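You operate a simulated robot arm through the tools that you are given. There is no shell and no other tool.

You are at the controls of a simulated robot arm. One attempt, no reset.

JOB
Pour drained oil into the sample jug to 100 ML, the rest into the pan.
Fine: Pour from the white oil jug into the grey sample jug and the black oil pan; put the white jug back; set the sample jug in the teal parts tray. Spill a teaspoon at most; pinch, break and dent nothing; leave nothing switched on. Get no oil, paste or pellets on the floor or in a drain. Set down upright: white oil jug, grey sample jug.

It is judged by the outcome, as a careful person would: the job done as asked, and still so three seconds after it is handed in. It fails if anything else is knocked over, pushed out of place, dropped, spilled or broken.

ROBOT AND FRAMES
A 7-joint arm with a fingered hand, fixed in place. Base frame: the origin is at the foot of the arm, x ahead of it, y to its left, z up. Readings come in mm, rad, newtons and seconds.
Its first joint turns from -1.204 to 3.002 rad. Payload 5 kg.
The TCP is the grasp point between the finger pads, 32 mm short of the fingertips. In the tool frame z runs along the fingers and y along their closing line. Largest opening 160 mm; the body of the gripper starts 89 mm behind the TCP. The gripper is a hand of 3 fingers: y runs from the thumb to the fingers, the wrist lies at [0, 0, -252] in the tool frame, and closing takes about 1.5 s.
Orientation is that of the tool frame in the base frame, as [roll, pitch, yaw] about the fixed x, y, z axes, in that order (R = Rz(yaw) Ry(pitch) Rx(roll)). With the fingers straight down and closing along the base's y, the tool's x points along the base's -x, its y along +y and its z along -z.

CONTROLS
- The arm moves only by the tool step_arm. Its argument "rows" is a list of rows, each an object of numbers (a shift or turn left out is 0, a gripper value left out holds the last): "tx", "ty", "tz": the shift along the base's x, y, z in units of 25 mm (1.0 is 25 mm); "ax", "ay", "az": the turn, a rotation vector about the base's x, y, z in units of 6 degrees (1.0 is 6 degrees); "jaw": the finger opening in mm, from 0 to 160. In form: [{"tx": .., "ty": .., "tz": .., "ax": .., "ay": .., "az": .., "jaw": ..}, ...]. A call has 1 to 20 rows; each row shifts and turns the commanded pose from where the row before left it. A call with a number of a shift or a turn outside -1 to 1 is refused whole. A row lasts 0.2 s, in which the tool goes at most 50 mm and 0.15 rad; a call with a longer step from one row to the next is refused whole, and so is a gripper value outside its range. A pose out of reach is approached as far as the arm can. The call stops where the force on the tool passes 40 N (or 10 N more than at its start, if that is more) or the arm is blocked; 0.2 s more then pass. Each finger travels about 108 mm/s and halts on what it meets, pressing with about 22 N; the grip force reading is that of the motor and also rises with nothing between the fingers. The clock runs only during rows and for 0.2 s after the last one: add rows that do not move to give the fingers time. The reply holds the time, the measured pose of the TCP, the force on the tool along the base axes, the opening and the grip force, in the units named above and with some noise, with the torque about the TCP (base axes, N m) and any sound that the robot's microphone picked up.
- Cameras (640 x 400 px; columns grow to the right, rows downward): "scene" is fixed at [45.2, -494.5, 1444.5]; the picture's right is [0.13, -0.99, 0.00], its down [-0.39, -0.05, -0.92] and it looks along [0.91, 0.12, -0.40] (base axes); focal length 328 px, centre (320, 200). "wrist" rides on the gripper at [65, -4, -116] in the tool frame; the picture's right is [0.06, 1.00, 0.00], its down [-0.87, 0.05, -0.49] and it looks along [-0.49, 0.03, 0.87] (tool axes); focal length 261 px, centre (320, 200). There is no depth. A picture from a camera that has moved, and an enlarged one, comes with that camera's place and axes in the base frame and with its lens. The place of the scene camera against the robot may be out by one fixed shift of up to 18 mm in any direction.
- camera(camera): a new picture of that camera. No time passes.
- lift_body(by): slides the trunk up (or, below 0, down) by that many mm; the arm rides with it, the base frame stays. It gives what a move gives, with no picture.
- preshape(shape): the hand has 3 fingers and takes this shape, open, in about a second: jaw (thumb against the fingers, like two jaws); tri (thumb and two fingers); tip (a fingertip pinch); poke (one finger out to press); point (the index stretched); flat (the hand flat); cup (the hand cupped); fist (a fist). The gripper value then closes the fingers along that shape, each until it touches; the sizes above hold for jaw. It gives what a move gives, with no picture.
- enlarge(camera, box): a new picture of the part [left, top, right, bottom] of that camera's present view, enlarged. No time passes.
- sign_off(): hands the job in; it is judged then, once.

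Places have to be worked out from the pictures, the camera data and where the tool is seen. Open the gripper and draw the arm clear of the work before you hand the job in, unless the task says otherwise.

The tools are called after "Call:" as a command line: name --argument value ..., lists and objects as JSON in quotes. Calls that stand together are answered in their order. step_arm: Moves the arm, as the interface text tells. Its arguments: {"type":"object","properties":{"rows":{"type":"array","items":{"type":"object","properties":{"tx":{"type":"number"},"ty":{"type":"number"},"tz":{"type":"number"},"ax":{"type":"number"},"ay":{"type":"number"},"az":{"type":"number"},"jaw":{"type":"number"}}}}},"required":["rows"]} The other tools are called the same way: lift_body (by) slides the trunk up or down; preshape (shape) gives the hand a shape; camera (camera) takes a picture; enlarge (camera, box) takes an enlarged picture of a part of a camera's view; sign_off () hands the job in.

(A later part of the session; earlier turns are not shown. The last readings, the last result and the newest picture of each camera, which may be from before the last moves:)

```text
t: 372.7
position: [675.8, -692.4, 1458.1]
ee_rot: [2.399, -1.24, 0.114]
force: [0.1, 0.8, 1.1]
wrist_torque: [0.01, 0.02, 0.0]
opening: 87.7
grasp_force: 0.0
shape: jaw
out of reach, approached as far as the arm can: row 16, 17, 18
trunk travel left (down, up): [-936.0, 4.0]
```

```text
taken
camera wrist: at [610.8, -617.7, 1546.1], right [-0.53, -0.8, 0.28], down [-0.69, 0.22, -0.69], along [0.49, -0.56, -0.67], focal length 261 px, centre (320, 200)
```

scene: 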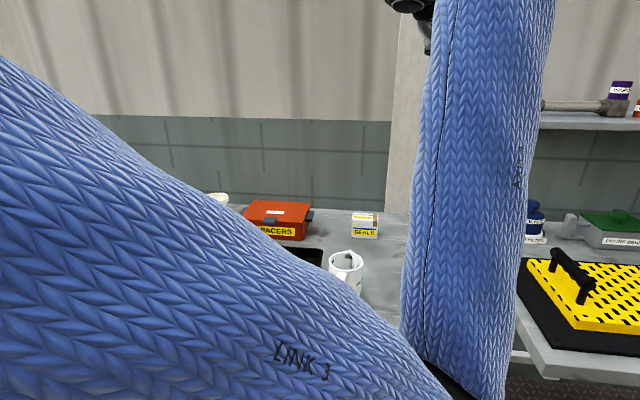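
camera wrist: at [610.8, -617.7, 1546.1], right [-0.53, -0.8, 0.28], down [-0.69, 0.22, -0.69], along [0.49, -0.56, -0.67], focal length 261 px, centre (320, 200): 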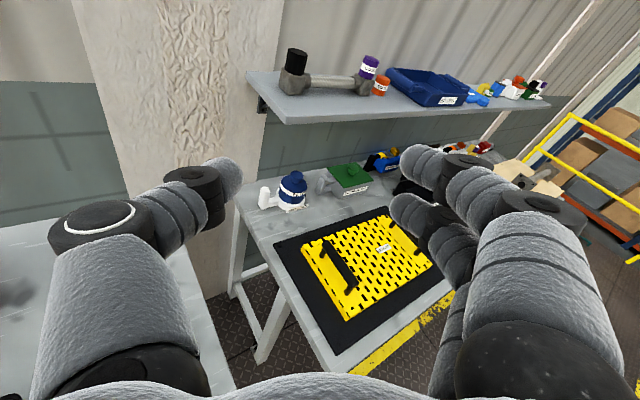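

The elbow still hangs down here. I stretch out to the right again, where I can re-set the elbow's swing with a quarter crank.

Call:
step_arm --rows '[{"tx": -0.35, "ty": -0.95, "az": -0.4}, {"tx": -0.35, "ty": -0.95, "az": -0.4}, {"tx": -0.35, "ty": -0.95, "az": -0.4}, {"tx": -0.35, "ty": -0.95, "az": -0.4}, {"tx": -0.35, "ty": -0.95, "az": -0.4}, {"tx": -0.35, "ty": -0.95, "az": -0.4}, {"tx": -0.35, "ty": -0.95, "az": -0.4}, {"tx": -0.35, "ty": -0.95, "az": -0.4}, {"tx": -0.35, "ty": -0.95, "az": -0.4}, {"tx": -0.35, "ty": -0.95, "az": -0.4}, {"tx": -0.35, "ty": -0.95, "az": -0.4}, {"tx": -0.35, "ty": -0.95, "az": -0.4}, {"tx": -0.35, "ty": -0.95, "az": -0.4}, {"tx": -0.35, "ty": -0.95, "az": -0.4}, {"tx": -0.35, "ty": -0.95, "az": -0.4}, {"tx": -0.35, "ty": -0.95, "az": -0.4}, {}]'

Call:
step_arm --rows '[{"tx": -0.45, "ty": -0.95}, {"tx": -0.45, "ty": -0.95}, {"tx": -0.45, "ty": -0.95}, {"tx": -0.45, "ty": -0.95}, {"tx": -0.45, "ty": -0.95}, {"tx": -0.45, "ty": -0.95}, {"tx": -0.45, "ty": -0.95}, {"tx": -0.45, "ty": -0.95}, {"tx": -0.45, "ty": -0.95}, {"tx": -0.45, "ty": -0.95}, {"tx": -0.45, "ty": -0.95}, {"tx": -0.45, "ty": -0.95}, {"tx": -0.45, "ty": -0.95}, {"tx": -0.45, "ty": -0.95}, {}]'

Call:
camera --camera "wrist"

Call:
camera --camera "scene"

```text
t: 376.3
position: [532.2, -1072.3, 1455.1]
ee_rot: [2.415, -1.233, -0.573]
force: [-0.3, 0.2, -0.4]
wrist_torque: [-0.03, -0.02, 0.06]
opening: 88.0
grasp_force: 0.0
shape: jaw
trunk travel left (down, up): [-936.0, 4.0]
```

```text
t: 379.5
position: [380.4, -1407.6, 1458.2]
ee_rot: [2.41, -1.233, -0.569]
force: [0.1, 0.4, -0.9]
wrist_torque: [0.0, -0.01, 0.01]
opening: 87.7
grasp_force: 0.0
shape: jaw
trunk travel left (down, up): [-936.0, 4.0]
```

```text
taken
camera wrist: at [375.7, -1308.3, 1546.8], right [-0.91, -0.3, 0.28], down [-0.41, 0.6, -0.69], along [0.04, -0.74, -0.67], focal length 261 px, centre (320, 200)
```

wrist: 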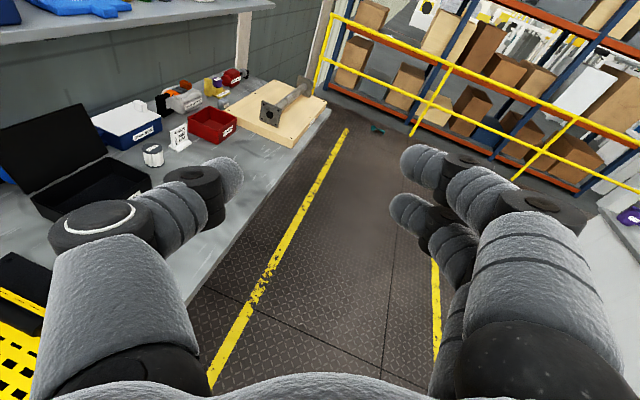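

```text
taken
```

scene: 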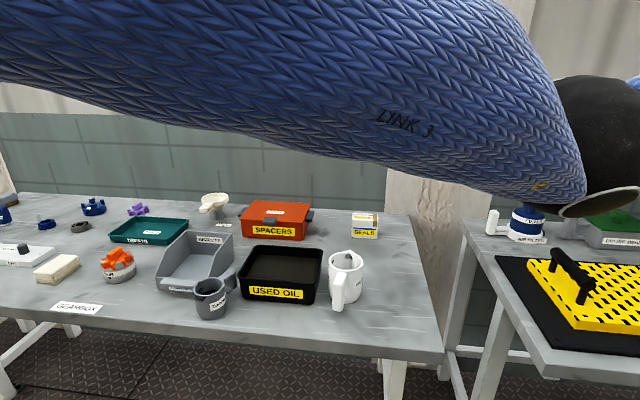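

With the elbow below the forearm, the wrist can't pitch the hand down. On the right side, though, the elbow is free to swing outward. I return in front of the right side and pitch down there, so the joint limit itself pushes the elbow outward.

Call:
step_arm --rows '[{"tx": 0.45, "ty": 0.97, "az": 0.4}, {"tx": 0.45, "ty": 0.97, "az": 0.4}, {"tx": 0.45, "ty": 0.97, "az": 0.4}, {"tx": 0.45, "ty": 0.97, "az": 0.4}, {"tx": 0.45, "ty": 0.97, "az": 0.4}, {"tx": 0.45, "ty": 0.97, "az": 0.4}, {"tx": 0.45, "ty": 0.97, "az": 0.4}, {"tx": 0.45, "ty": 0.97, "az": 0.4}, {"tx": 0.45, "ty": 0.97, "az": 0.4}, {"tx": 0.45, "ty": 0.97, "az": 0.4}, {"tx": 0.45, "ty": 0.97, "az": 0.4}, {"tx": 0.45, "ty": 0.97, "az": 0.4}, {"tx": 0.45, "ty": 0.97, "az": 0.4}, {"tx": 0.45, "ty": 0.97, "az": 0.4}, {"tx": 0.45, "ty": 0.97, "az": 0.4}, {"tx": 0.45, "ty": 0.97, "az": 0.4}, {"tx": 0.45, "ty": 0.97, "az": 0.4}, {"tx": 0.45, "ty": 0.97, "az": 0.4}, {}]'

Call:
step_arm --rows '[{"tx": 0.4, "ty": 0.97, "az": 0.3}, {"tx": 0.4, "ty": 0.97, "az": 0.3}, {"tx": 0.4, "ty": 0.97, "az": 0.3}, {"tx": 0.4, "ty": 0.97, "az": 0.3}, {"tx": 0.4, "ty": 0.97, "az": 0.3}, {"tx": 0.4, "ty": 0.97, "az": 0.3}, {"tx": 0.4, "ty": 0.97, "az": 0.3}, {"tx": 0.4, "ty": 0.97, "az": 0.3}, {"tx": 0.4, "ty": 0.97, "az": 0.3}, {"tx": 0.4, "ty": 0.97, "az": 0.3}, {"tx": 0.4, "ty": 0.97, "az": 0.3}, {"tx": 0.4, "ty": 0.97, "az": 0.3}, {}]'

Call:
camera --camera "wrist"

Call:
camera --camera "scene"

```text
t: 383.5
position: [579.6, -969.6, 1455.4]
ee_rot: [2.414, -1.232, 0.181]
force: [0.2, 0.7, 0.9]
wrist_torque: [-0.01, 0.03, 0.05]
opening: 87.9
grasp_force: 0.0
shape: jaw
trunk travel left (down, up): [-936.0, 4.0]
```

```text
t: 386.3
position: [700.6, -680.7, 1456.5]
ee_rot: [2.415, -1.235, 0.557]
force: [-0.7, 0.7, 0.1]
wrist_torque: [0.01, 0.01, 0.02]
opening: 87.8
grasp_force: 0.2
shape: jaw
trunk travel left (down, up): [-936.0, 4.0]
```

```text
taken
camera wrist: at [609.5, -643.0, 1545.9], right [-0.12, -0.95, 0.28], down [-0.72, -0.11, -0.69], along [0.69, -0.28, -0.67], focal length 261 px, centre (320, 200)
```

wrist: 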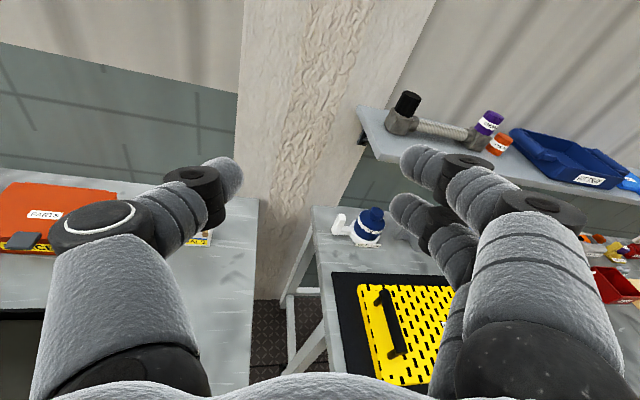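

```text
taken
```

scene: 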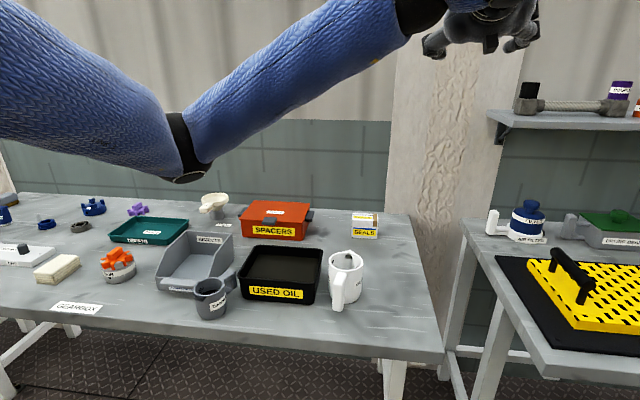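

The elbow has now swung to the inside, so its position depends on the path. To put it outside, I go out right again, crank half a turn over the top, then bring the arm forward.

Call:
step_arm --rows '[{"tx": -0.4, "ty": -0.97, "az": -0.3}, {"tx": -0.4, "ty": -0.97, "az": -0.3}, {"tx": -0.4, "ty": -0.97, "az": -0.3}, {"tx": -0.4, "ty": -0.97, "az": -0.3}, {"tx": -0.4, "ty": -0.97, "az": -0.3}, {"tx": -0.4, "ty": -0.97, "az": -0.3}, {"tx": -0.4, "ty": -0.97, "az": -0.3}, {"tx": -0.4, "ty": -0.97, "az": -0.3}, {"tx": -0.4, "ty": -0.97, "az": -0.3}, {"tx": -0.4, "ty": -0.97, "az": -0.3}, {"tx": -0.4, "ty": -0.97, "az": -0.3}, {"tx": -0.4, "ty": -0.97, "az": -0.3}, {"tx": -0.45, "ty": -0.97, "az": -0.4}, {"tx": -0.45, "ty": -0.97, "az": -0.4}, {"tx": -0.45, "ty": -0.97, "az": -0.4}, {"tx": -0.45, "ty": -0.97, "az": -0.4}, {"tx": -0.45, "ty": -0.97, "az": -0.4}, {"tx": -0.45, "ty": -0.97, "az": -0.4}, {"tx": -0.45, "ty": -0.97, "az": -0.4}, {}]'

Call:
step_arm --rows '[{"tx": -0.45, "ty": -0.97, "az": -0.4}, {"tx": -0.45, "ty": -0.97, "az": -0.4}, {"tx": -0.45, "ty": -0.97, "az": -0.4}, {"tx": -0.45, "ty": -0.97, "az": -0.4}, {"tx": -0.45, "ty": -0.97, "az": -0.4}, {"tx": -0.45, "ty": -0.97, "az": -0.4}, {"tx": -0.45, "ty": -0.97, "az": -0.4}, {"tx": -0.45, "ty": -0.97, "az": -0.4}, {"tx": -0.45, "ty": -0.97, "az": -0.4}, {"tx": -0.45, "ty": -0.97, "az": -0.4}, {"tx": -0.45, "ty": -0.97, "az": -0.4}, {"ty": -0.97}, {"ty": -0.97}, {"ty": -0.97}, {"ty": -0.97}, {}]'

Call:
camera --camera "scene"

Call:
camera --camera "wrist"

```text
t: 390.5
position: [502.0, -1140.1, 1456.9]
ee_rot: [2.412, -1.232, -0.11]
force: [0.0, -0.2, 0.3]
wrist_torque: [-0.02, -0.01, 0.0]
opening: 87.9
grasp_force: 0.1
shape: jaw
trunk travel left (down, up): [-936.0, 4.0]
```

```text
t: 393.9
position: [379.0, -1503.1, 1455.5]
ee_rot: [2.41, -1.232, -0.57]
force: [0.9, -0.8, -0.8]
wrist_torque: [-0.01, 0.01, -0.02]
opening: 87.8
grasp_force: 0.0
shape: jaw
trunk travel left (down, up): [-936.0, 4.0]
```

```text
taken
```

scene: 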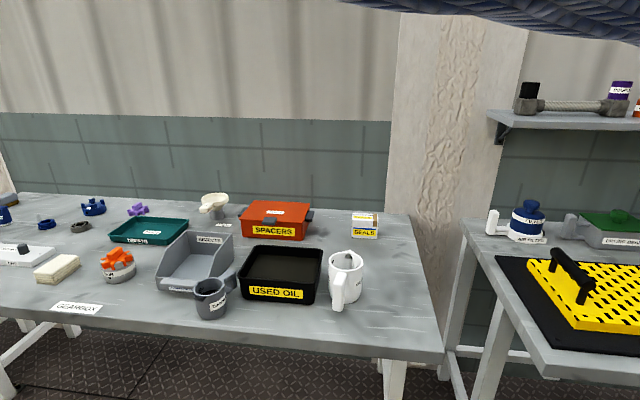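

```text
taken
camera wrist: at [376.2, -1404.1, 1544.9], right [-0.91, -0.3, 0.28], down [-0.41, 0.6, -0.69], along [0.04, -0.74, -0.67], focal length 261 px, centre (320, 200)
```

wrist: 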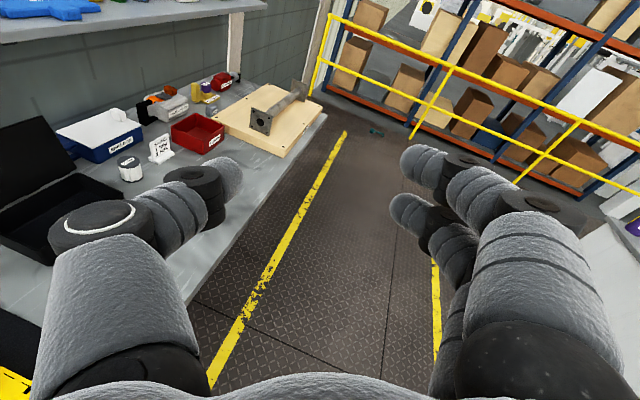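

The elbow has now moved to the upper side. Each such loop turns it further, so I return to the front again by the same way and look.

Call:
step_arm --rows '[{"ty": 0.97}, {"ty": 0.97}, {"ty": 0.97}, {"ty": 0.97}, {"tx": 0.45, "ty": 0.97, "az": 0.4}, {"tx": 0.45, "ty": 0.97, "az": 0.4}, {"tx": 0.45, "ty": 0.97, "az": 0.4}, {"tx": 0.45, "ty": 0.97, "az": 0.4}, {"tx": 0.45, "ty": 0.97, "az": 0.4}, {"tx": 0.45, "ty": 0.97, "az": 0.4}, {"tx": 0.45, "ty": 0.97, "az": 0.4}, {"tx": 0.45, "ty": 0.97, "az": 0.4}, {"tx": 0.45, "ty": 0.97, "az": 0.4}, {"tx": 0.45, "ty": 0.97, "az": 0.4}, {"tx": 0.45, "ty": 0.97, "az": 0.4}, {"tx": 0.45, "ty": 0.97, "az": 0.4}, {"tx": 0.45, "ty": 0.97, "az": 0.4}, {"tx": 0.45, "ty": 0.97, "az": 0.4}, {"tx": 0.45, "ty": 0.97, "az": 0.4}, {}]'

Call:
step_arm --rows '[{"tx": 0.45, "ty": 0.97, "az": 0.4}, {"tx": 0.45, "ty": 0.97, "az": 0.4}, {"tx": 0.45, "ty": 0.97, "az": 0.4}, {"tx": 0.4, "ty": 0.97, "az": 0.3}, {"tx": 0.4, "ty": 0.97, "az": 0.3}, {"tx": 0.4, "ty": 0.97, "az": 0.3}, {"tx": 0.4, "ty": 0.97, "az": 0.3}, {"tx": 0.4, "ty": 0.97, "az": 0.3}, {"tx": 0.4, "ty": 0.97, "az": 0.3}, {"tx": 0.4, "ty": 0.97, "az": 0.3}, {"tx": 0.4, "ty": 0.97, "az": 0.3}, {"tx": 0.4, "ty": 0.97, "az": 0.3}, {"tx": 0.4, "ty": 0.97, "az": 0.3}, {"tx": 0.4, "ty": 0.97, "az": 0.3}, {"tx": 0.4, "ty": 0.97, "az": 0.3}, {}]'

Call:
camera --camera "scene"

```text
t: 398.1
position: [544.9, -1044.5, 1457.0]
ee_rot: [2.416, -1.234, 0.054]
force: [-1.1, -0.5, -0.8]
wrist_torque: [0.01, 0.01, 0.01]
opening: 87.9
grasp_force: 0.1
shape: jaw
trunk travel left (down, up): [-936.0, 4.0]
```

```text
t: 401.5
position: [701.1, -681.4, 1458.9]
ee_rot: [2.415, -1.233, 0.56]
force: [-0.1, -0.2, -1.0]
wrist_torque: [0.02, 0.0, 0.03]
opening: 87.7
grasp_force: 0.2
shape: jaw
trunk travel left (down, up): [-936.0, 4.0]
```

```text
taken
```

scene: 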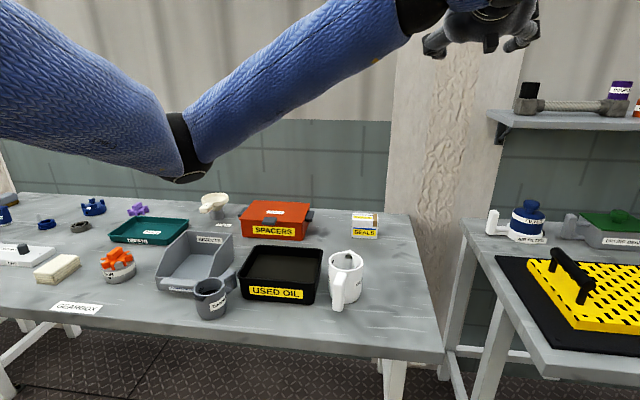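

Same as before, so the reverse path simply undoes itself. Here the forearm is near level, so I try pitching the hand down now.

Call:
step_arm --rows '[{"ax": 0.3, "ay": 0.9}, {"ax": 0.3, "ay": 0.9}, {"ax": 0.3, "ay": 0.9}, {"ax": 0.3, "ay": 0.9}, {"ax": 0.3, "ay": 0.9}, {"ax": 0.3, "ay": 0.9}, {"ax": 0.3, "ay": 0.9}, {"ax": 0.3, "ay": 0.9}, {}]'

Call:
camera --camera "scene"

Call:
camera --camera "wrist"

```text
t: 403.5
position: [700.5, -680.0, 1457.3]
ee_rot: [2.883, -0.953, 0.137]
force: [0.8, 0.1, -0.8]
wrist_torque: [0.0, -0.02, -0.02]
opening: 87.9
grasp_force: 0.0
shape: jaw
out of reach, approached as far as the arm can: row 5, 6, 7, 8
trunk travel left (down, up): [-936.0, 4.0]
```

```text
taken
```

scene: 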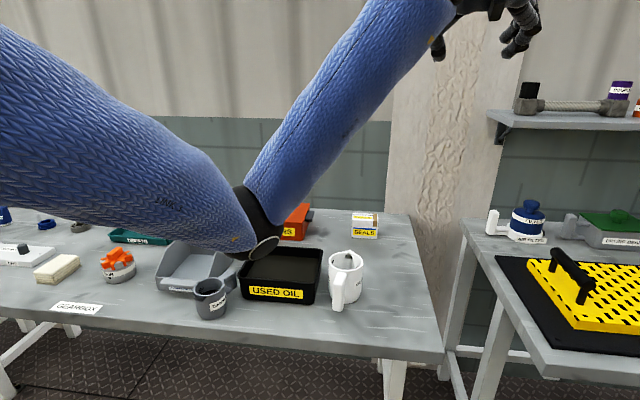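

```text
taken
camera wrist: at [644.6, -654.0, 1573.8], right [-0.04, -0.98, 0.2], down [-0.9, -0.05, -0.43], along [0.43, -0.2, -0.88], focal length 261 px, centre (320, 200)
```

wrist: 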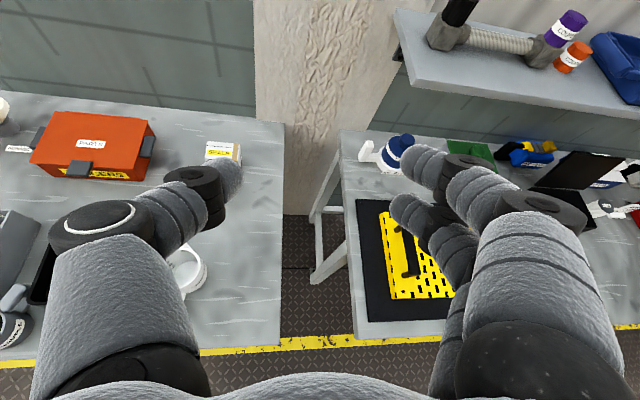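

The elbow is swinging down and outward as I pitch. I lower the hand, which flattens the forearm, and pitch further.

Call:
step_arm --rows '[{"tz": -0.9, "ay": 0.3}, {"tz": -0.9, "ay": 0.3}, {"tz": -0.9, "ay": 0.3}, {"tz": -0.9, "ay": 0.3}, {"tz": -0.9, "ay": 0.3}, {"tz": -0.9, "ay": 0.3}, {"tz": -0.9, "ay": 0.3}, {"tz": -0.9, "ay": 0.3}, {"tz": -0.9, "ay": 0.3}, {"tz": -0.9, "ay": 0.3}, {}]'

Call:
camera --camera "scene"

```text
t: 405.9
position: [700.2, -679.2, 1230.3]
ee_rot: [2.936, -0.641, 0.097]
force: [0.6, -0.3, -0.4]
wrist_torque: [0.0, 0.01, 0.02]
opening: 87.8
grasp_force: 0.1
shape: jaw
trunk travel left (down, up): [-936.0, 4.0]
```

```text
taken
```

scene: 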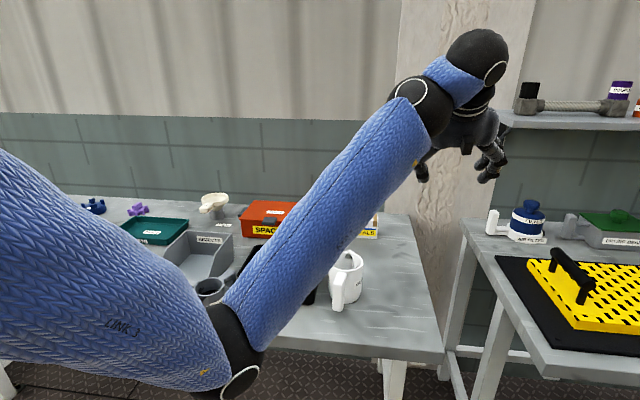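

Working: 53° pitch with the forearm sloping. I continue lowering and pitching.

Call:
step_arm --rows '[{"tz": -0.8, "ay": 0.4}, {"tz": -0.8, "ay": 0.4}, {"tz": -0.8, "ay": 0.4}, {"tz": -0.8, "ay": 0.4}, {"tz": -0.8, "ay": 0.4}, {"tz": -0.8, "ay": 0.4}, {"tz": -0.8, "ay": 0.4}, {}]'

Call:
camera --camera "scene"

Call:
camera --camera "wrist"

```text
t: 407.7
position: [699.0, -680.3, 1091.3]
ee_rot: [2.967, -0.348, 0.083]
force: [-0.2, 0.0, 0.2]
wrist_torque: [-0.01, 0.0, -0.02]
opening: 87.9
grasp_force: 0.0
shape: jaw
trunk travel left (down, up): [-936.0, 4.0]
```

```text
taken
```

scene: 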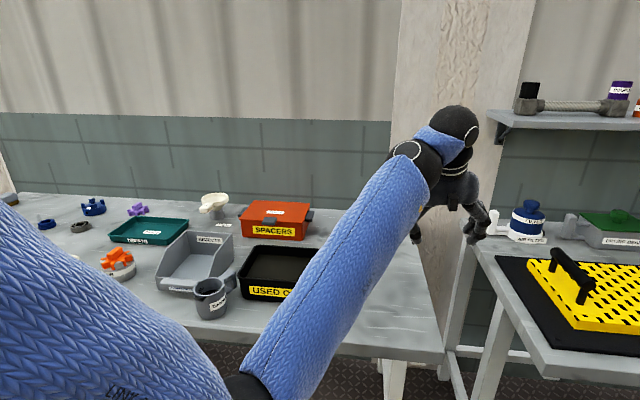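

```text
taken
camera wrist: at [721.1, -654.3, 1220.5], right [0.08, -0.98, 0.18], down [-0.98, -0.05, 0.17], along [-0.15, -0.2, -0.97], focal length 261 px, centre (320, 200)
```

wrist: 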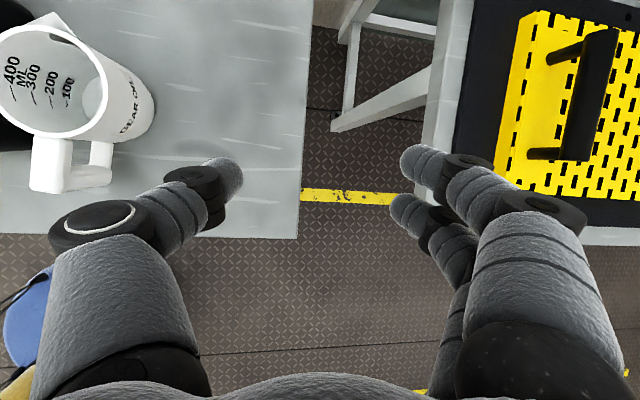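

Now 70° pitch is reached in this posture. I remove the 10° roll and move left toward the jug at this height, in steps.

Call:
step_arm --rows '[{"ax": 0.85}, {"ax": 0.85}, {"ty": 0.9}, {"ty": 0.9}, {"ty": 0.9}, {"ty": 0.9}, {"ty": 0.9}, {"ty": 0.9}, {"ty": 0.9}, {"ty": 0.9}, {"ty": 0.9}, {"ty": 0.9}, {}]'

Call:
camera --camera "scene"

```text
t: 410.5
position: [699.8, -456.1, 1091.4]
ee_rot: [-3.128, -0.357, 0.019]
force: [0.0, -0.8, -0.4]
wrist_torque: [0.02, 0.01, 0.0]
opening: 87.7
grasp_force: 0.1
shape: jaw
trunk travel left (down, up): [-936.0, 4.0]
```

```text
taken
```

scene: 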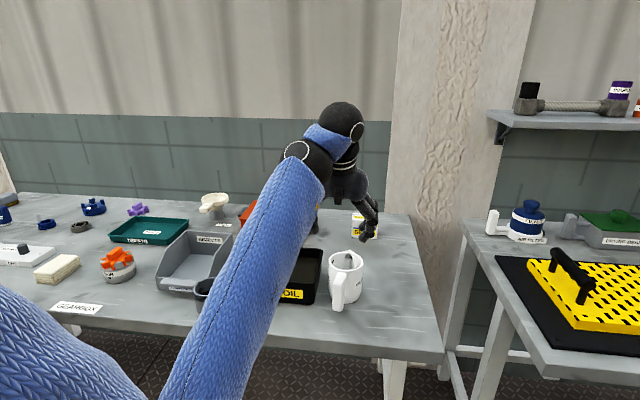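

That works. I continue left to above the grey jug.

Call:
step_arm --rows '[{"ty": 0.9, "tx": -0.1}, {"ty": 0.9, "tx": -0.1}, {"ty": 0.9, "tx": -0.1}, {"ty": 0.9, "tx": -0.1}, {"ty": 0.9, "tx": -0.1}, {"ty": 0.9, "tx": -0.1}, {}]'

Call:
step_arm --rows '[{"ty": 0.9, "tx": -0.1, "az": -0.3}, {"ty": 0.9, "tx": -0.1, "az": -0.3}, {"ty": 0.9, "tx": -0.1, "az": -0.3}, {"ty": 0.9, "tx": -0.1, "az": -0.3}, {"ty": 0.9, "tx": -0.1, "az": -0.3}, {"ty": 0.9, "tx": -0.1, "az": -0.3}, {"ty": 0.9, "tx": -0.1, "az": -0.3}, {}]'

Call:
camera --camera "scene"

Call:
camera --camera "wrist"

```text
t: 412.1
position: [686.1, -322.4, 1091.5]
ee_rot: [-3.128, -0.358, 0.016]
force: [0.7, -0.6, 0.2]
wrist_torque: [0.01, 0.0, -0.02]
opening: 87.7
grasp_force: 0.0
shape: jaw
trunk travel left (down, up): [-936.0, 4.0]
```

```text
t: 413.9
position: [666.0, -162.7, 1091.7]
ee_rot: [-3.129, -0.358, -0.202]
force: [-0.9, 0.2, 0.2]
wrist_torque: [-0.03, 0.01, 0.01]
opening: 87.8
grasp_force: 0.1
shape: jaw
trunk travel left (down, up): [-936.0, 4.0]
```

```text
taken
```

scene: 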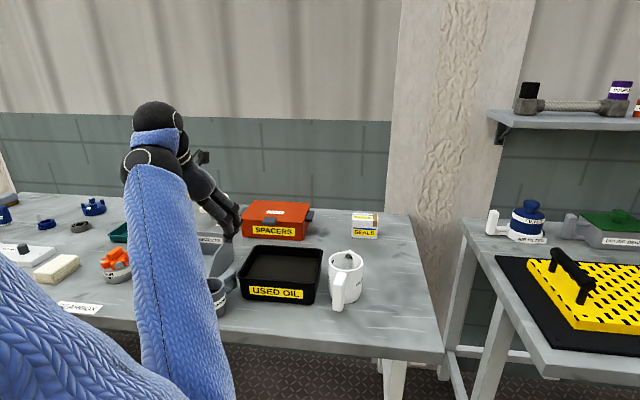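

```text
taken
camera wrist: at [688.5, -163.8, 1222.6], right [-0.14, -0.99, 0.01], down [-0.98, 0.14, 0.15], along [-0.15, 0.01, -0.99], focal length 261 px, centre (320, 200)
```

wrist: 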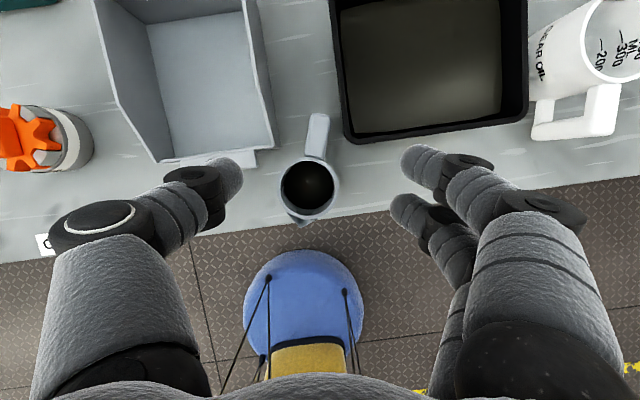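

I'm above the jug with no blocking. Before I pick it up, I test with the empty hand that this same posture reaches the tray.

Call:
step_arm --rows '[{"tx": 0.8, "ty": 0.9, "az": 0.4}, {"tx": 0.8, "ty": 0.9, "az": 0.4}, {"tx": 0.8, "ty": 0.9, "az": 0.4}, {"tx": 0.8, "ty": 0.9, "az": 0.4}, {"tx": 0.8, "ty": 0.9, "az": 0.4}, {"tx": 0.8, "ty": 0.9, "az": 0.4}, {"tx": 0.8, "ty": 0.9, "az": 0.4}, {"tx": 0.8, "ty": 0.9, "az": 0.4}, {"tx": 0.8, "ty": 0.9, "az": 0.4}, {"tx": 0.8, "ty": 0.9, "az": 0.4}, {"tx": 0.8, "ty": 0.9, "az": 0.4}, {"tx": 0.8, "ty": 0.9}, {"tx": 0.8, "ty": 0.9}, {"tx": 0.8, "ty": 0.9}, {"tx": 0.8, "ty": 0.9}, {"tx": 0.5, "ty": 0.9}, {"ty": 0.5}, {}]'

Call:
camera --camera "scene"

Call:
camera --camera "wrist"

```text
t: 417.7
position: [984.3, 193.8, 1084.6]
ee_rot: [3.14, -0.356, 0.253]
force: [0.6, -0.3, -0.3]
wrist_torque: [0.0, 0.01, -0.02]
opening: 87.8
grasp_force: 0.0
shape: jaw
trunk travel left (down, up): [-936.0, 4.0]
```

```text
taken
```

scene: 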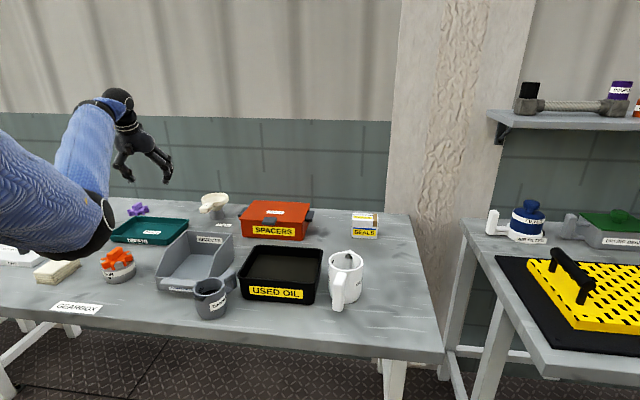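

```text
taken
camera wrist: at [1005.6, 203.8, 1216.1], right [0.31, -0.95, 0.02], down [-0.94, -0.3, 0.16], along [-0.14, -0.07, -0.99], focal length 261 px, centre (320, 200)
```

wrist: 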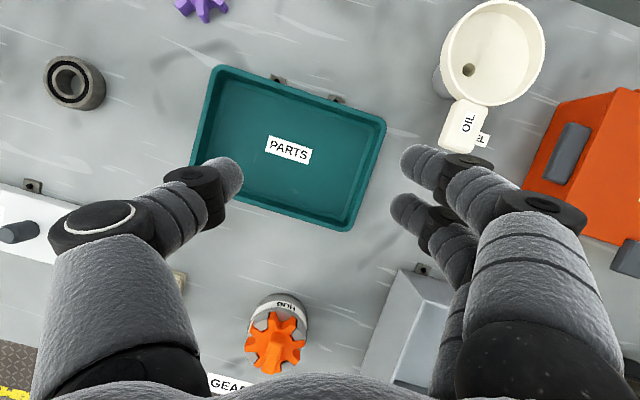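

Directly above the tray with reach to spare. I also test the height: down to about 50 mm above the final level.

Call:
step_arm --rows '[{"tz": -0.9, "ty": 0.2}, {"tz": -0.9, "ty": 0.2}, {"tz": -0.9, "ty": 0.2}, {"tz": -0.9, "ty": 0.2}, {"tz": -0.9, "ty": 0.2}, {}]'

Call:
camera --camera "wrist"

Call:
camera --camera "scene"

```text
t: 419.3
position: [1015.8, 124.4, 953.5]
ee_rot: [3.072, -0.348, 0.216]
force: [0.1, -0.7, 0.6]
wrist_torque: [-0.02, -0.01, 0.02]
opening: 87.9
grasp_force: 0.1
shape: jaw
trunk travel left (down, up): [-936.0, 4.0]
stopped in row 6: the arm was blocked; the commanded pose is now the measured one
```

```text
taken
camera wrist: at [1035.4, 140.6, 1084.5], right [0.25, -0.96, 0.09], down [-0.96, -0.23, 0.17], along [-0.14, -0.12, -0.98], focal length 261 px, centre (320, 200)
```

wrist: 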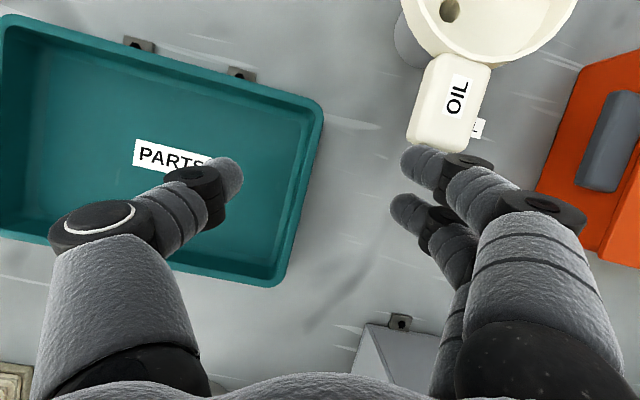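

```text
taken
```

scene: 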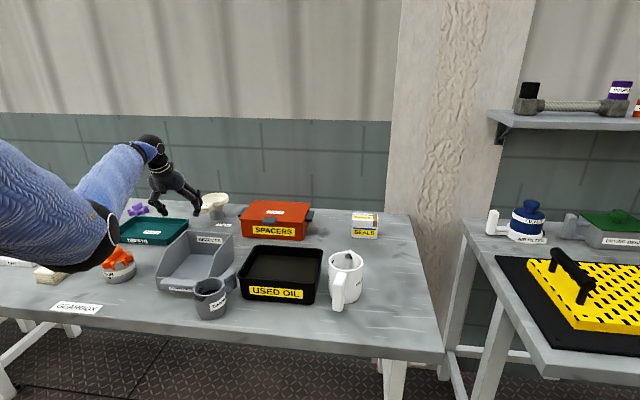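

Going down with the arm runs into a joint limit, but the pose 130 mm higher was comfortable. So I can descend there with the trunk alone, which keeps the arm rigid. I rise again and test exactly that.

Call:
step_arm --rows '[{"tz": 0.9}, {"tz": 0.9}, {"tz": 0.9, "ty": 0.5, "tx": -0.2}, {"tz": 0.9, "ty": 0.5, "tx": -0.2}, {"tz": 0.9, "ty": 0.5, "tx": -0.2}, {"tz": 0.7, "ty": 0.6, "tx": -0.2}, {"ty": 0.6, "tx": -0.2}, {"ax": 0.3, "ty": 0.3}, {"ax": 0.3}, {}]'

Call:
camera --camera "wrist"

```text
t: 421.7
position: [1004.8, 153.1, 1070.9]
ee_rot: [3.099, -0.359, 0.175]
force: [-1.3, -0.9, 0.3]
wrist_torque: [-0.01, -0.03, 0.03]
opening: 87.7
grasp_force: 0.0
shape: jaw
trunk travel left (down, up): [-936.0, 4.0]
stopped in row 10: the arm was blocked; the commanded pose is now the measured one
```

```text
taken
camera wrist: at [1025.2, 165.3, 1202.1], right [0.22, -0.97, 0.06], down [-0.97, -0.2, 0.16], along [-0.14, -0.09, -0.99], focal length 261 px, centre (320, 200)
```

wrist: 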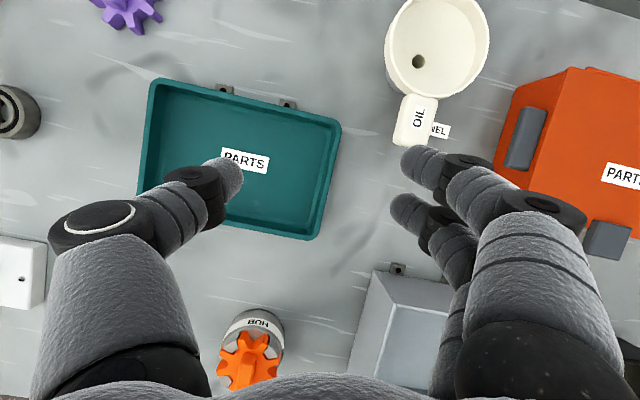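

The upper arm is just grazing the body here. Turning the hand further left moves the wrist to the right and relieves that. I test a heading of about 55° at the placing spot.

Call:
step_arm --rows '[{"az": 0.8, "tx": -0.2, "ty": -0.2}, {"az": 0.8, "tx": -0.2}, {"az": 0.8, "tx": -0.2}, {"az": 0.8, "tx": -0.2}, {"az": 0.8, "tx": -0.2}, {"az": 0.8, "tx": -0.2, "ty": 0.3}, {"az": 0.8, "tx": -0.2, "ty": 0.3}, {"az": 0.8, "ty": 0.3}, {"az": 0.8, "ty": 0.3}, {"ty": 0.3}, {}]'

Call:
camera --camera "wrist"

```text
t: 424.3
position: [989.4, 105.2, 1044.2]
ee_rot: [3.057, -0.302, 0.894]
force: [-0.3, -0.1, 0.4]
wrist_torque: [0.01, 0.01, -0.02]
opening: 87.7
grasp_force: 0.1
shape: jaw
trunk travel left (down, up): [-936.0, 4.0]
stopped in row 11: the arm was blocked; the commanded pose is now the measured one
```

```text
taken
camera wrist: at [996.8, 136.1, 1173.5], right [0.8, -0.6, 0.1], down [-0.6, -0.77, 0.21], along [-0.05, -0.23, -0.97], focal length 261 px, centre (320, 200)
```

wrist: 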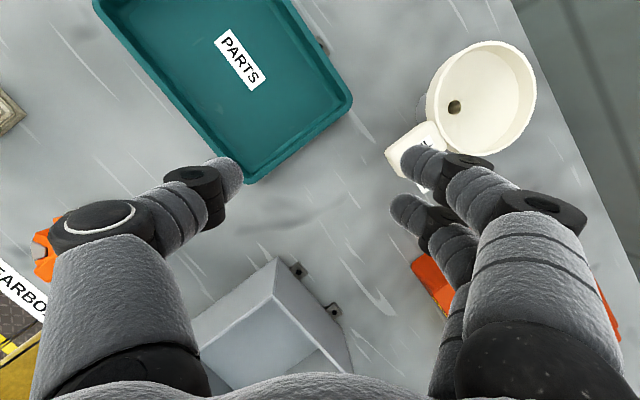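

That drifted further. But the first approach reached (984, 194, 1085) cleanly, so I'll repeat exactly that path with the jug and do every vertical move with the trunk. I go back to the right-side waypoint to restore the posture.

Call:
step_arm --rows '[{"tx": -0.4, "ty": -0.87, "tz": 0.13, "az": -0.5}, {"tx": -0.4, "ty": -0.87, "tz": 0.13, "az": -0.5}, {"tx": -0.4, "ty": -0.87, "tz": 0.13, "az": -0.5}, {"tx": -0.4, "ty": -0.87, "tz": 0.13, "az": -0.5}, {"tx": -0.4, "ty": -0.87, "tz": 0.13, "az": -0.5}, {"tx": -0.4, "ty": -0.87, "tz": 0.13, "az": -0.5}, {"tx": -0.4, "ty": -0.87, "tz": 0.13, "az": -0.5}, {"tx": -0.4, "ty": -0.87, "tz": 0.13, "az": -0.5}, {"tx": -0.4, "ty": -0.87, "tz": 0.13, "az": -0.5}, {"tx": -0.4, "ty": -0.87, "tz": 0.13, "az": -0.5}, {"tx": -0.4, "ty": -0.87, "tz": 0.13, "az": -0.5}, {"tx": -0.4, "ty": -0.87, "tz": 0.13, "az": -0.5}, {"tx": -0.4, "ty": -0.87, "tz": 0.13, "az": -0.5}, {"tx": -0.4, "ty": -0.87, "tz": 0.13, "az": -0.5}, {}]'

Call:
step_arm --rows '[{"tx": -0.54, "ty": -0.93}, {"tx": -0.54, "ty": -0.93}, {"tx": -0.54, "ty": -0.93}, {"tx": -0.54, "ty": -0.93}, {"tx": -0.54, "ty": -0.93}, {"tx": -0.54, "ty": -0.93}, {"tx": -0.54, "ty": -0.93}, {"tx": -0.54, "ty": -0.93}, {"tx": -0.54, "ty": -0.93}, {"tx": -0.54, "ty": -0.93}, {"tx": -0.54, "ty": -0.93}, {}]'

Call:
camera --camera "scene"

Call:
camera --camera "wrist"

```text
t: 427.5
position: [849.0, -194.2, 1089.2]
ee_rot: [3.058, -0.302, 0.158]
force: [0.1, -0.9, 0.1]
wrist_torque: [-0.02, 0.0, 0.03]
opening: 88.0
grasp_force: 0.1
shape: jaw
trunk travel left (down, up): [-936.0, 4.0]
```

```text
t: 430.1
position: [700.4, -452.1, 1089.8]
ee_rot: [3.059, -0.304, 0.16]
force: [0.3, -0.1, 0.2]
wrist_torque: [-0.05, -0.02, 0.0]
opening: 88.2
grasp_force: 0.1
shape: jaw
trunk travel left (down, up): [-936.0, 4.0]
```

```text
taken
```

scene: 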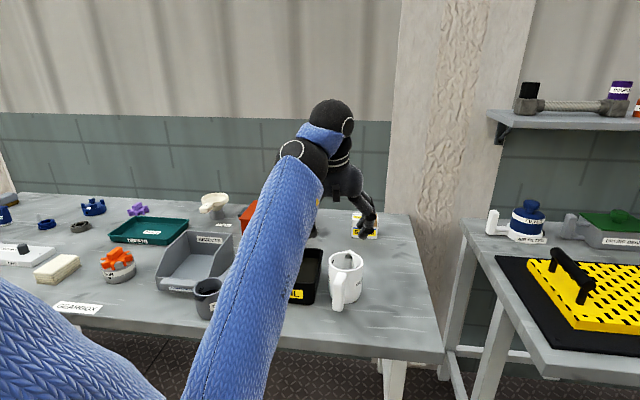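

```text
taken
camera wrist: at [726.3, -434.1, 1219.3], right [0.19, -0.98, 0.1], down [-0.96, -0.17, 0.21], along [-0.19, -0.13, -0.97], focal length 261 px, centre (320, 200)
```

wrist: 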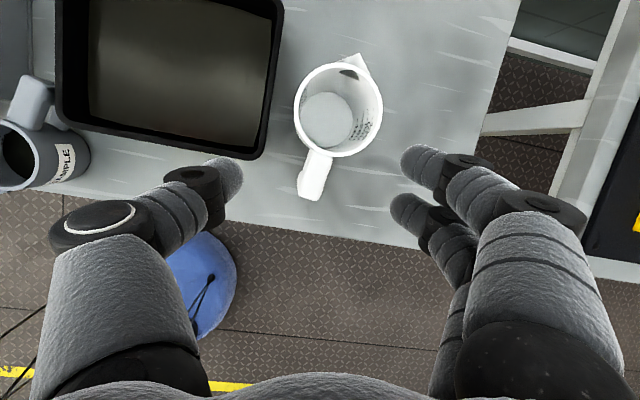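

The posture is restored. I remove the 4.5° roll and slide left to above the grey jug as before.

Call:
step_arm --rows '[{"ax": 0.745, "ay": -0.08}, {"ty": 0.9, "tx": -0.1}, {"ty": 0.9, "tx": -0.1}, {"ty": 0.9, "tx": -0.1}, {"ty": 0.9, "tx": -0.1}, {"ty": 0.9, "tx": -0.1}, {"ty": 0.9, "tx": -0.1}, {"ty": 0.9, "tx": -0.1, "az": -0.45}, {"ty": 0.9, "tx": -0.1, "az": -0.45}, {"ty": 0.9, "tx": -0.1, "az": -0.45}, {"ty": 0.9, "tx": -0.15, "az": -0.45}, {"ty": 0.9, "tx": -0.2, "az": -0.45}, {"ty": 0.9, "tx": -0.2, "az": -0.45}, {"ty": 0.9, "tx": -0.2, "az": -0.45}, {"ty": 0.4}, {}]'

Call:
camera --camera "wrist"

```text
t: 433.5
position: [644.2, -151.7, 1065.7]
ee_rot: [3.138, -0.322, -0.195]
force: [0.2, 0.1, -0.2]
wrist_torque: [0.0, -0.03, 0.0]
opening: 88.1
grasp_force: 0.0
shape: jaw
out of reach, approached as far as the arm can: row 1, 14
trunk travel left (down, up): [-936.0, 4.0]
```

```text
taken
camera wrist: at [670.4, -152.9, 1196.2], right [-0.14, -0.99, 0.02], down [-0.97, 0.14, 0.19], along [-0.19, 0.0, -0.98], focal length 261 px, centre (320, 200)
```

wrist: 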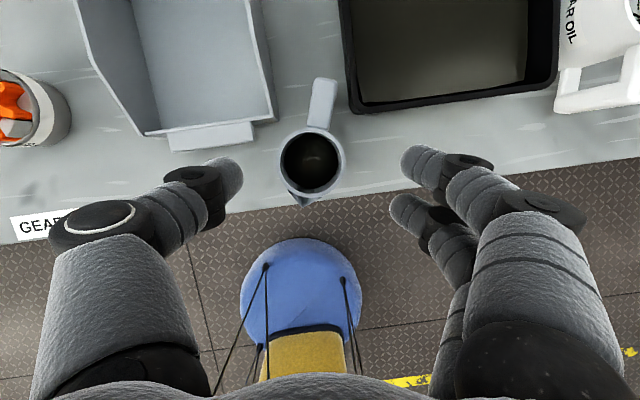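

The jug is at (659, -150) and the hand is level and aligned. I fine-centre, open to 98 mm and come down with the trunk.

Call:
step_arm --rows '[{"tx": 0.17, "ty": 0.06, "jaw": 98}, {"tx": 0.17, "ty": 0.06}, {}]'

Call:
lift_body --by -95

Call:
camera --camera "wrist"

Call:
camera --camera "scene"

```text
t: 434.3
position: [652.6, -148.0, 1065.1]
ee_rot: [3.139, -0.323, -0.194]
force: [-1.0, -0.2, -0.4]
wrist_torque: [0.01, -0.02, -0.01]
opening: 97.7
grasp_force: 0.0
shape: jaw
trunk travel left (down, up): [-936.0, 4.0]
```

```text
t: 435.6
position: [652.1, -148.6, 969.6]
ee_rot: [3.139, -0.324, -0.194]
force: [-0.1, -0.1, 0.2]
wrist_torque: [0.03, 0.01, 0.05]
opening: 97.6
grasp_force: 0.1
shape: jaw
trunk travel left (down, up): [-841.0, 99.0]
```

```text
taken
camera wrist: at [678.7, -149.4, 1100.5], right [-0.14, -0.99, 0.02], down [-0.97, 0.14, 0.19], along [-0.19, 0.0, -0.98], focal length 261 px, centre (320, 200)
```

wrist: 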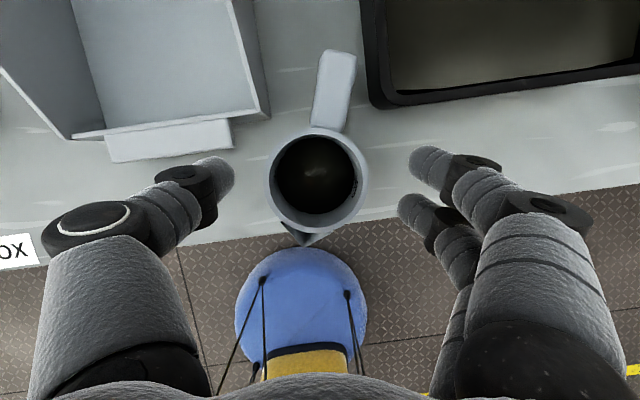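

```text
taken
```

scene: 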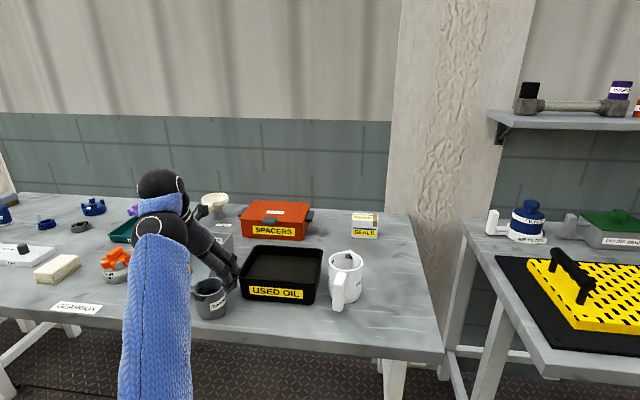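

Centred. Down the last 69 mm with the trunk, then close gently.

Call:
lift_body --by -69

Call:
camera --camera "wrist"

Call:
enlarge --camera "scene" --box '[150, 200, 290, 340]'

```text
t: 436.6
position: [652.2, -148.8, 901.6]
ee_rot: [3.139, -0.325, -0.193]
force: [-0.1, -0.1, 0.2]
wrist_torque: [-0.03, 0.04, 0.0]
opening: 97.6
grasp_force: 0.1
shape: jaw
trunk travel left (down, up): [-772.0, 168.0]
```

```text
taken
camera wrist: at [678.7, -149.3, 1031.6], right [-0.14, -0.99, 0.02], down [-0.97, 0.14, 0.19], along [-0.19, 0.0, -0.98], focal length 261 px, centre (320, 200)
```

wrist: 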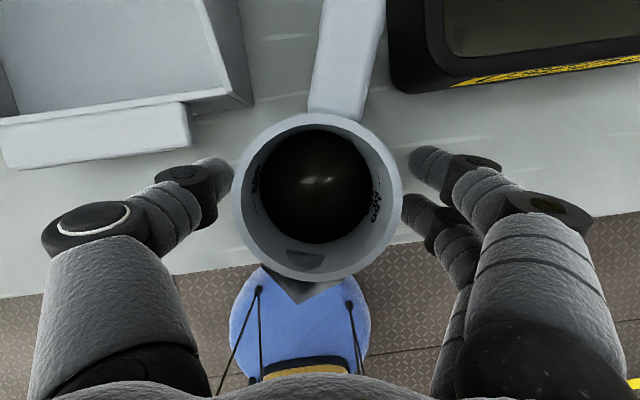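

```text
2.86 times, centred on (220, 270) of scene
camera zoom: at [45.2, -494.5, 1444.5], right [0.13, -0.99, 0.0], down [-0.39, -0.05, -0.92], along [0.91, 0.12, -0.4], focal length 938 px, centre (606, 0)
```

zoom: 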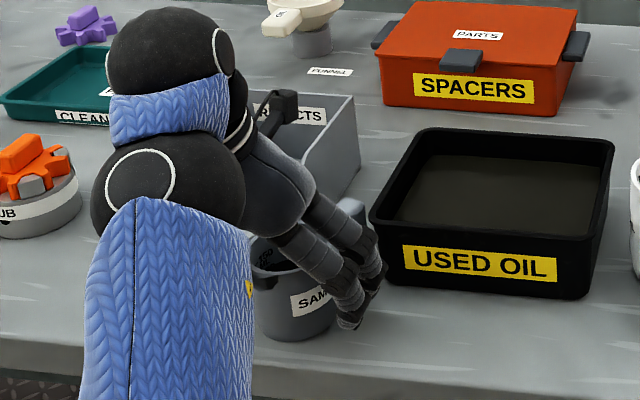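

Same relation as the earlier good grip. Closing gently.

Call:
step_arm --rows '[{"jaw": 92}, {"jaw": 86}, {"jaw": 81}, {"jaw": 77}, {"jaw": 73}, {"jaw": 70}, {"jaw": 66}, {"jaw": 63}, {"jaw": 60}, {"jaw": 57}, {"jaw": 54}, {"jaw": 51}, {"jaw": 50}, {}, {}]'

Call:
camera --camera "wrist"

Call:
enlarge --camera "scene" --box '[150, 200, 290, 340]'

```text
t: 439.8
position: [652.5, -149.3, 900.7]
ee_rot: [3.141, -0.324, -0.192]
force: [-0.1, -0.2, 0.4]
wrist_torque: [0.05, 0.02, -0.01]
opening: 60.1
grasp_force: 22.1
shape: jaw
trunk travel left (down, up): [-772.0, 168.0]
```

```text
taken
camera wrist: at [678.9, -149.4, 1031.2], right [-0.14, -0.99, 0.02], down [-0.97, 0.14, 0.19], along [-0.19, 0.0, -0.98], focal length 261 px, centre (320, 200)
```

wrist: 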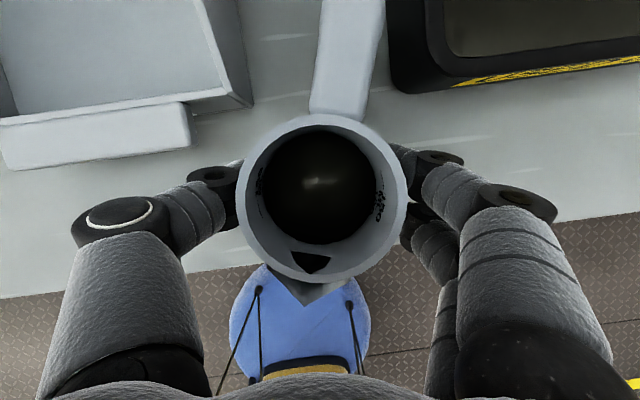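

```text
2.86 times, centred on (220, 270) of scene
camera zoom: at [45.2, -494.5, 1444.5], right [0.13, -0.99, 0.0], down [-0.39, -0.05, -0.92], along [0.91, 0.12, -0.4], focal length 938 px, centre (606, 0)
```

zoom: 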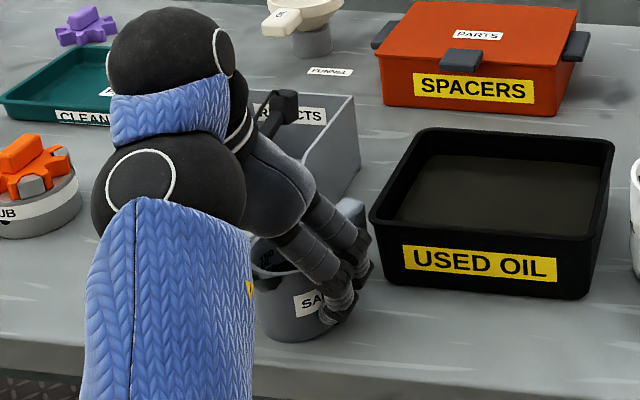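

Firm grip (22 N, 60 mm), same as before. I raise it with the trunk.

Call:
lift_body --by 166

Call:
camera --camera "wrist"

```text
t: 441.7
position: [652.0, -149.7, 1066.4]
ee_rot: [3.141, -0.324, -0.193]
force: [-0.3, 0.1, -2.1]
wrist_torque: [0.01, 0.09, 0.0]
opening: 59.7
grasp_force: 22.0
shape: jaw
trunk travel left (down, up): [-938.0, 2.0]
```

```text
taken
camera wrist: at [679.0, -149.5, 1197.1], right [-0.14, -0.99, 0.02], down [-0.97, 0.14, 0.19], along [-0.19, 0.0, -0.98], focal length 261 px, centre (320, 200)
```

wrist: 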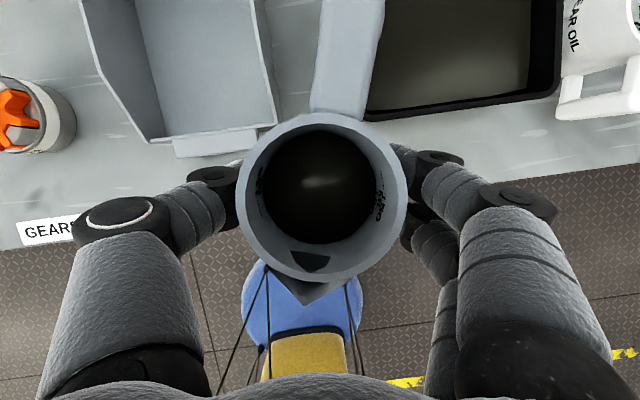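

Level and steady. I follow the tested route to the tray at a gentle pace.

Call:
step_arm --rows '[{"tz": 0.3, "tx": 0.2, "ty": 0.2, "az": 0.13}, {"tz": 0.3, "tx": 0.38, "ty": 0.4, "az": 0.13}, {"tz": 0.2, "tx": 0.38, "ty": 0.4, "az": 0.13}, {"tz": 0.2, "tx": 0.38, "ty": 0.4, "az": 0.13}, {"tx": 0.38, "ty": 0.4, "az": 0.13}, {"tx": 0.38, "ty": 0.4, "az": 0.13}, {"tx": 0.38, "ty": 0.4, "az": 0.13}, {"tx": 0.38, "ty": 0.4, "az": 0.13}, {"tx": 0.38, "ty": 0.4, "az": 0.13}, {"tx": 0.38, "ty": 0.4, "az": 0.13}, {"tx": 0.38, "ty": 0.4, "az": 0.13}, {"tx": 0.38, "ty": 0.4, "az": 0.13}, {"tx": 0.38, "ty": 0.4, "az": 0.13}, {"tx": 0.38, "ty": 0.4, "az": 0.13}, {"tx": 0.38, "ty": 0.4, "az": 0.13}, {"tx": 0.38, "ty": 0.4, "az": 0.13}, {"tx": 0.38, "ty": 0.4, "az": 0.13}, {}]'

Call:
camera --camera "wrist"

Call:
camera --camera "scene"

```text
t: 445.5
position: [803.0, 9.1, 1079.5]
ee_rot: [3.14, -0.322, 0.037]
force: [-0.1, -0.3, -1.8]
wrist_torque: [0.02, 0.05, 0.01]
opening: 59.9
grasp_force: 21.6
shape: jaw
out of reach, approached as far as the arm can: row 2, 4
trunk travel left (down, up): [-938.0, 2.0]
```

```text
taken
camera wrist: at [828.4, 15.2, 1210.6], right [0.09, -1.0, 0.02], down [-0.98, -0.09, 0.19], along [-0.19, -0.04, -0.98], focal length 261 px, centre (320, 200)
```

wrist: 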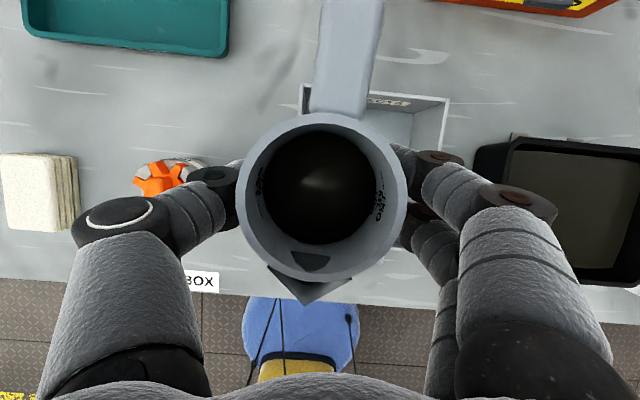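

```text
taken
```

scene: 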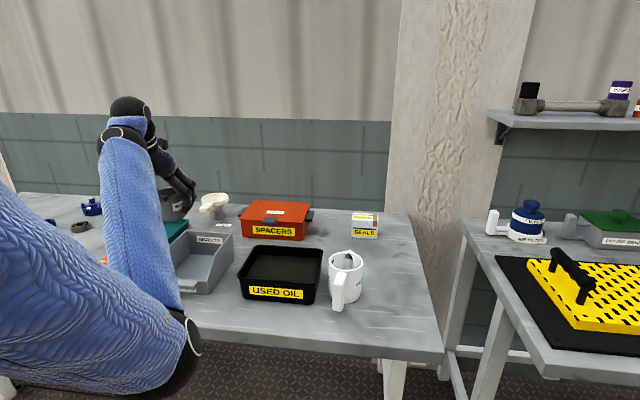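

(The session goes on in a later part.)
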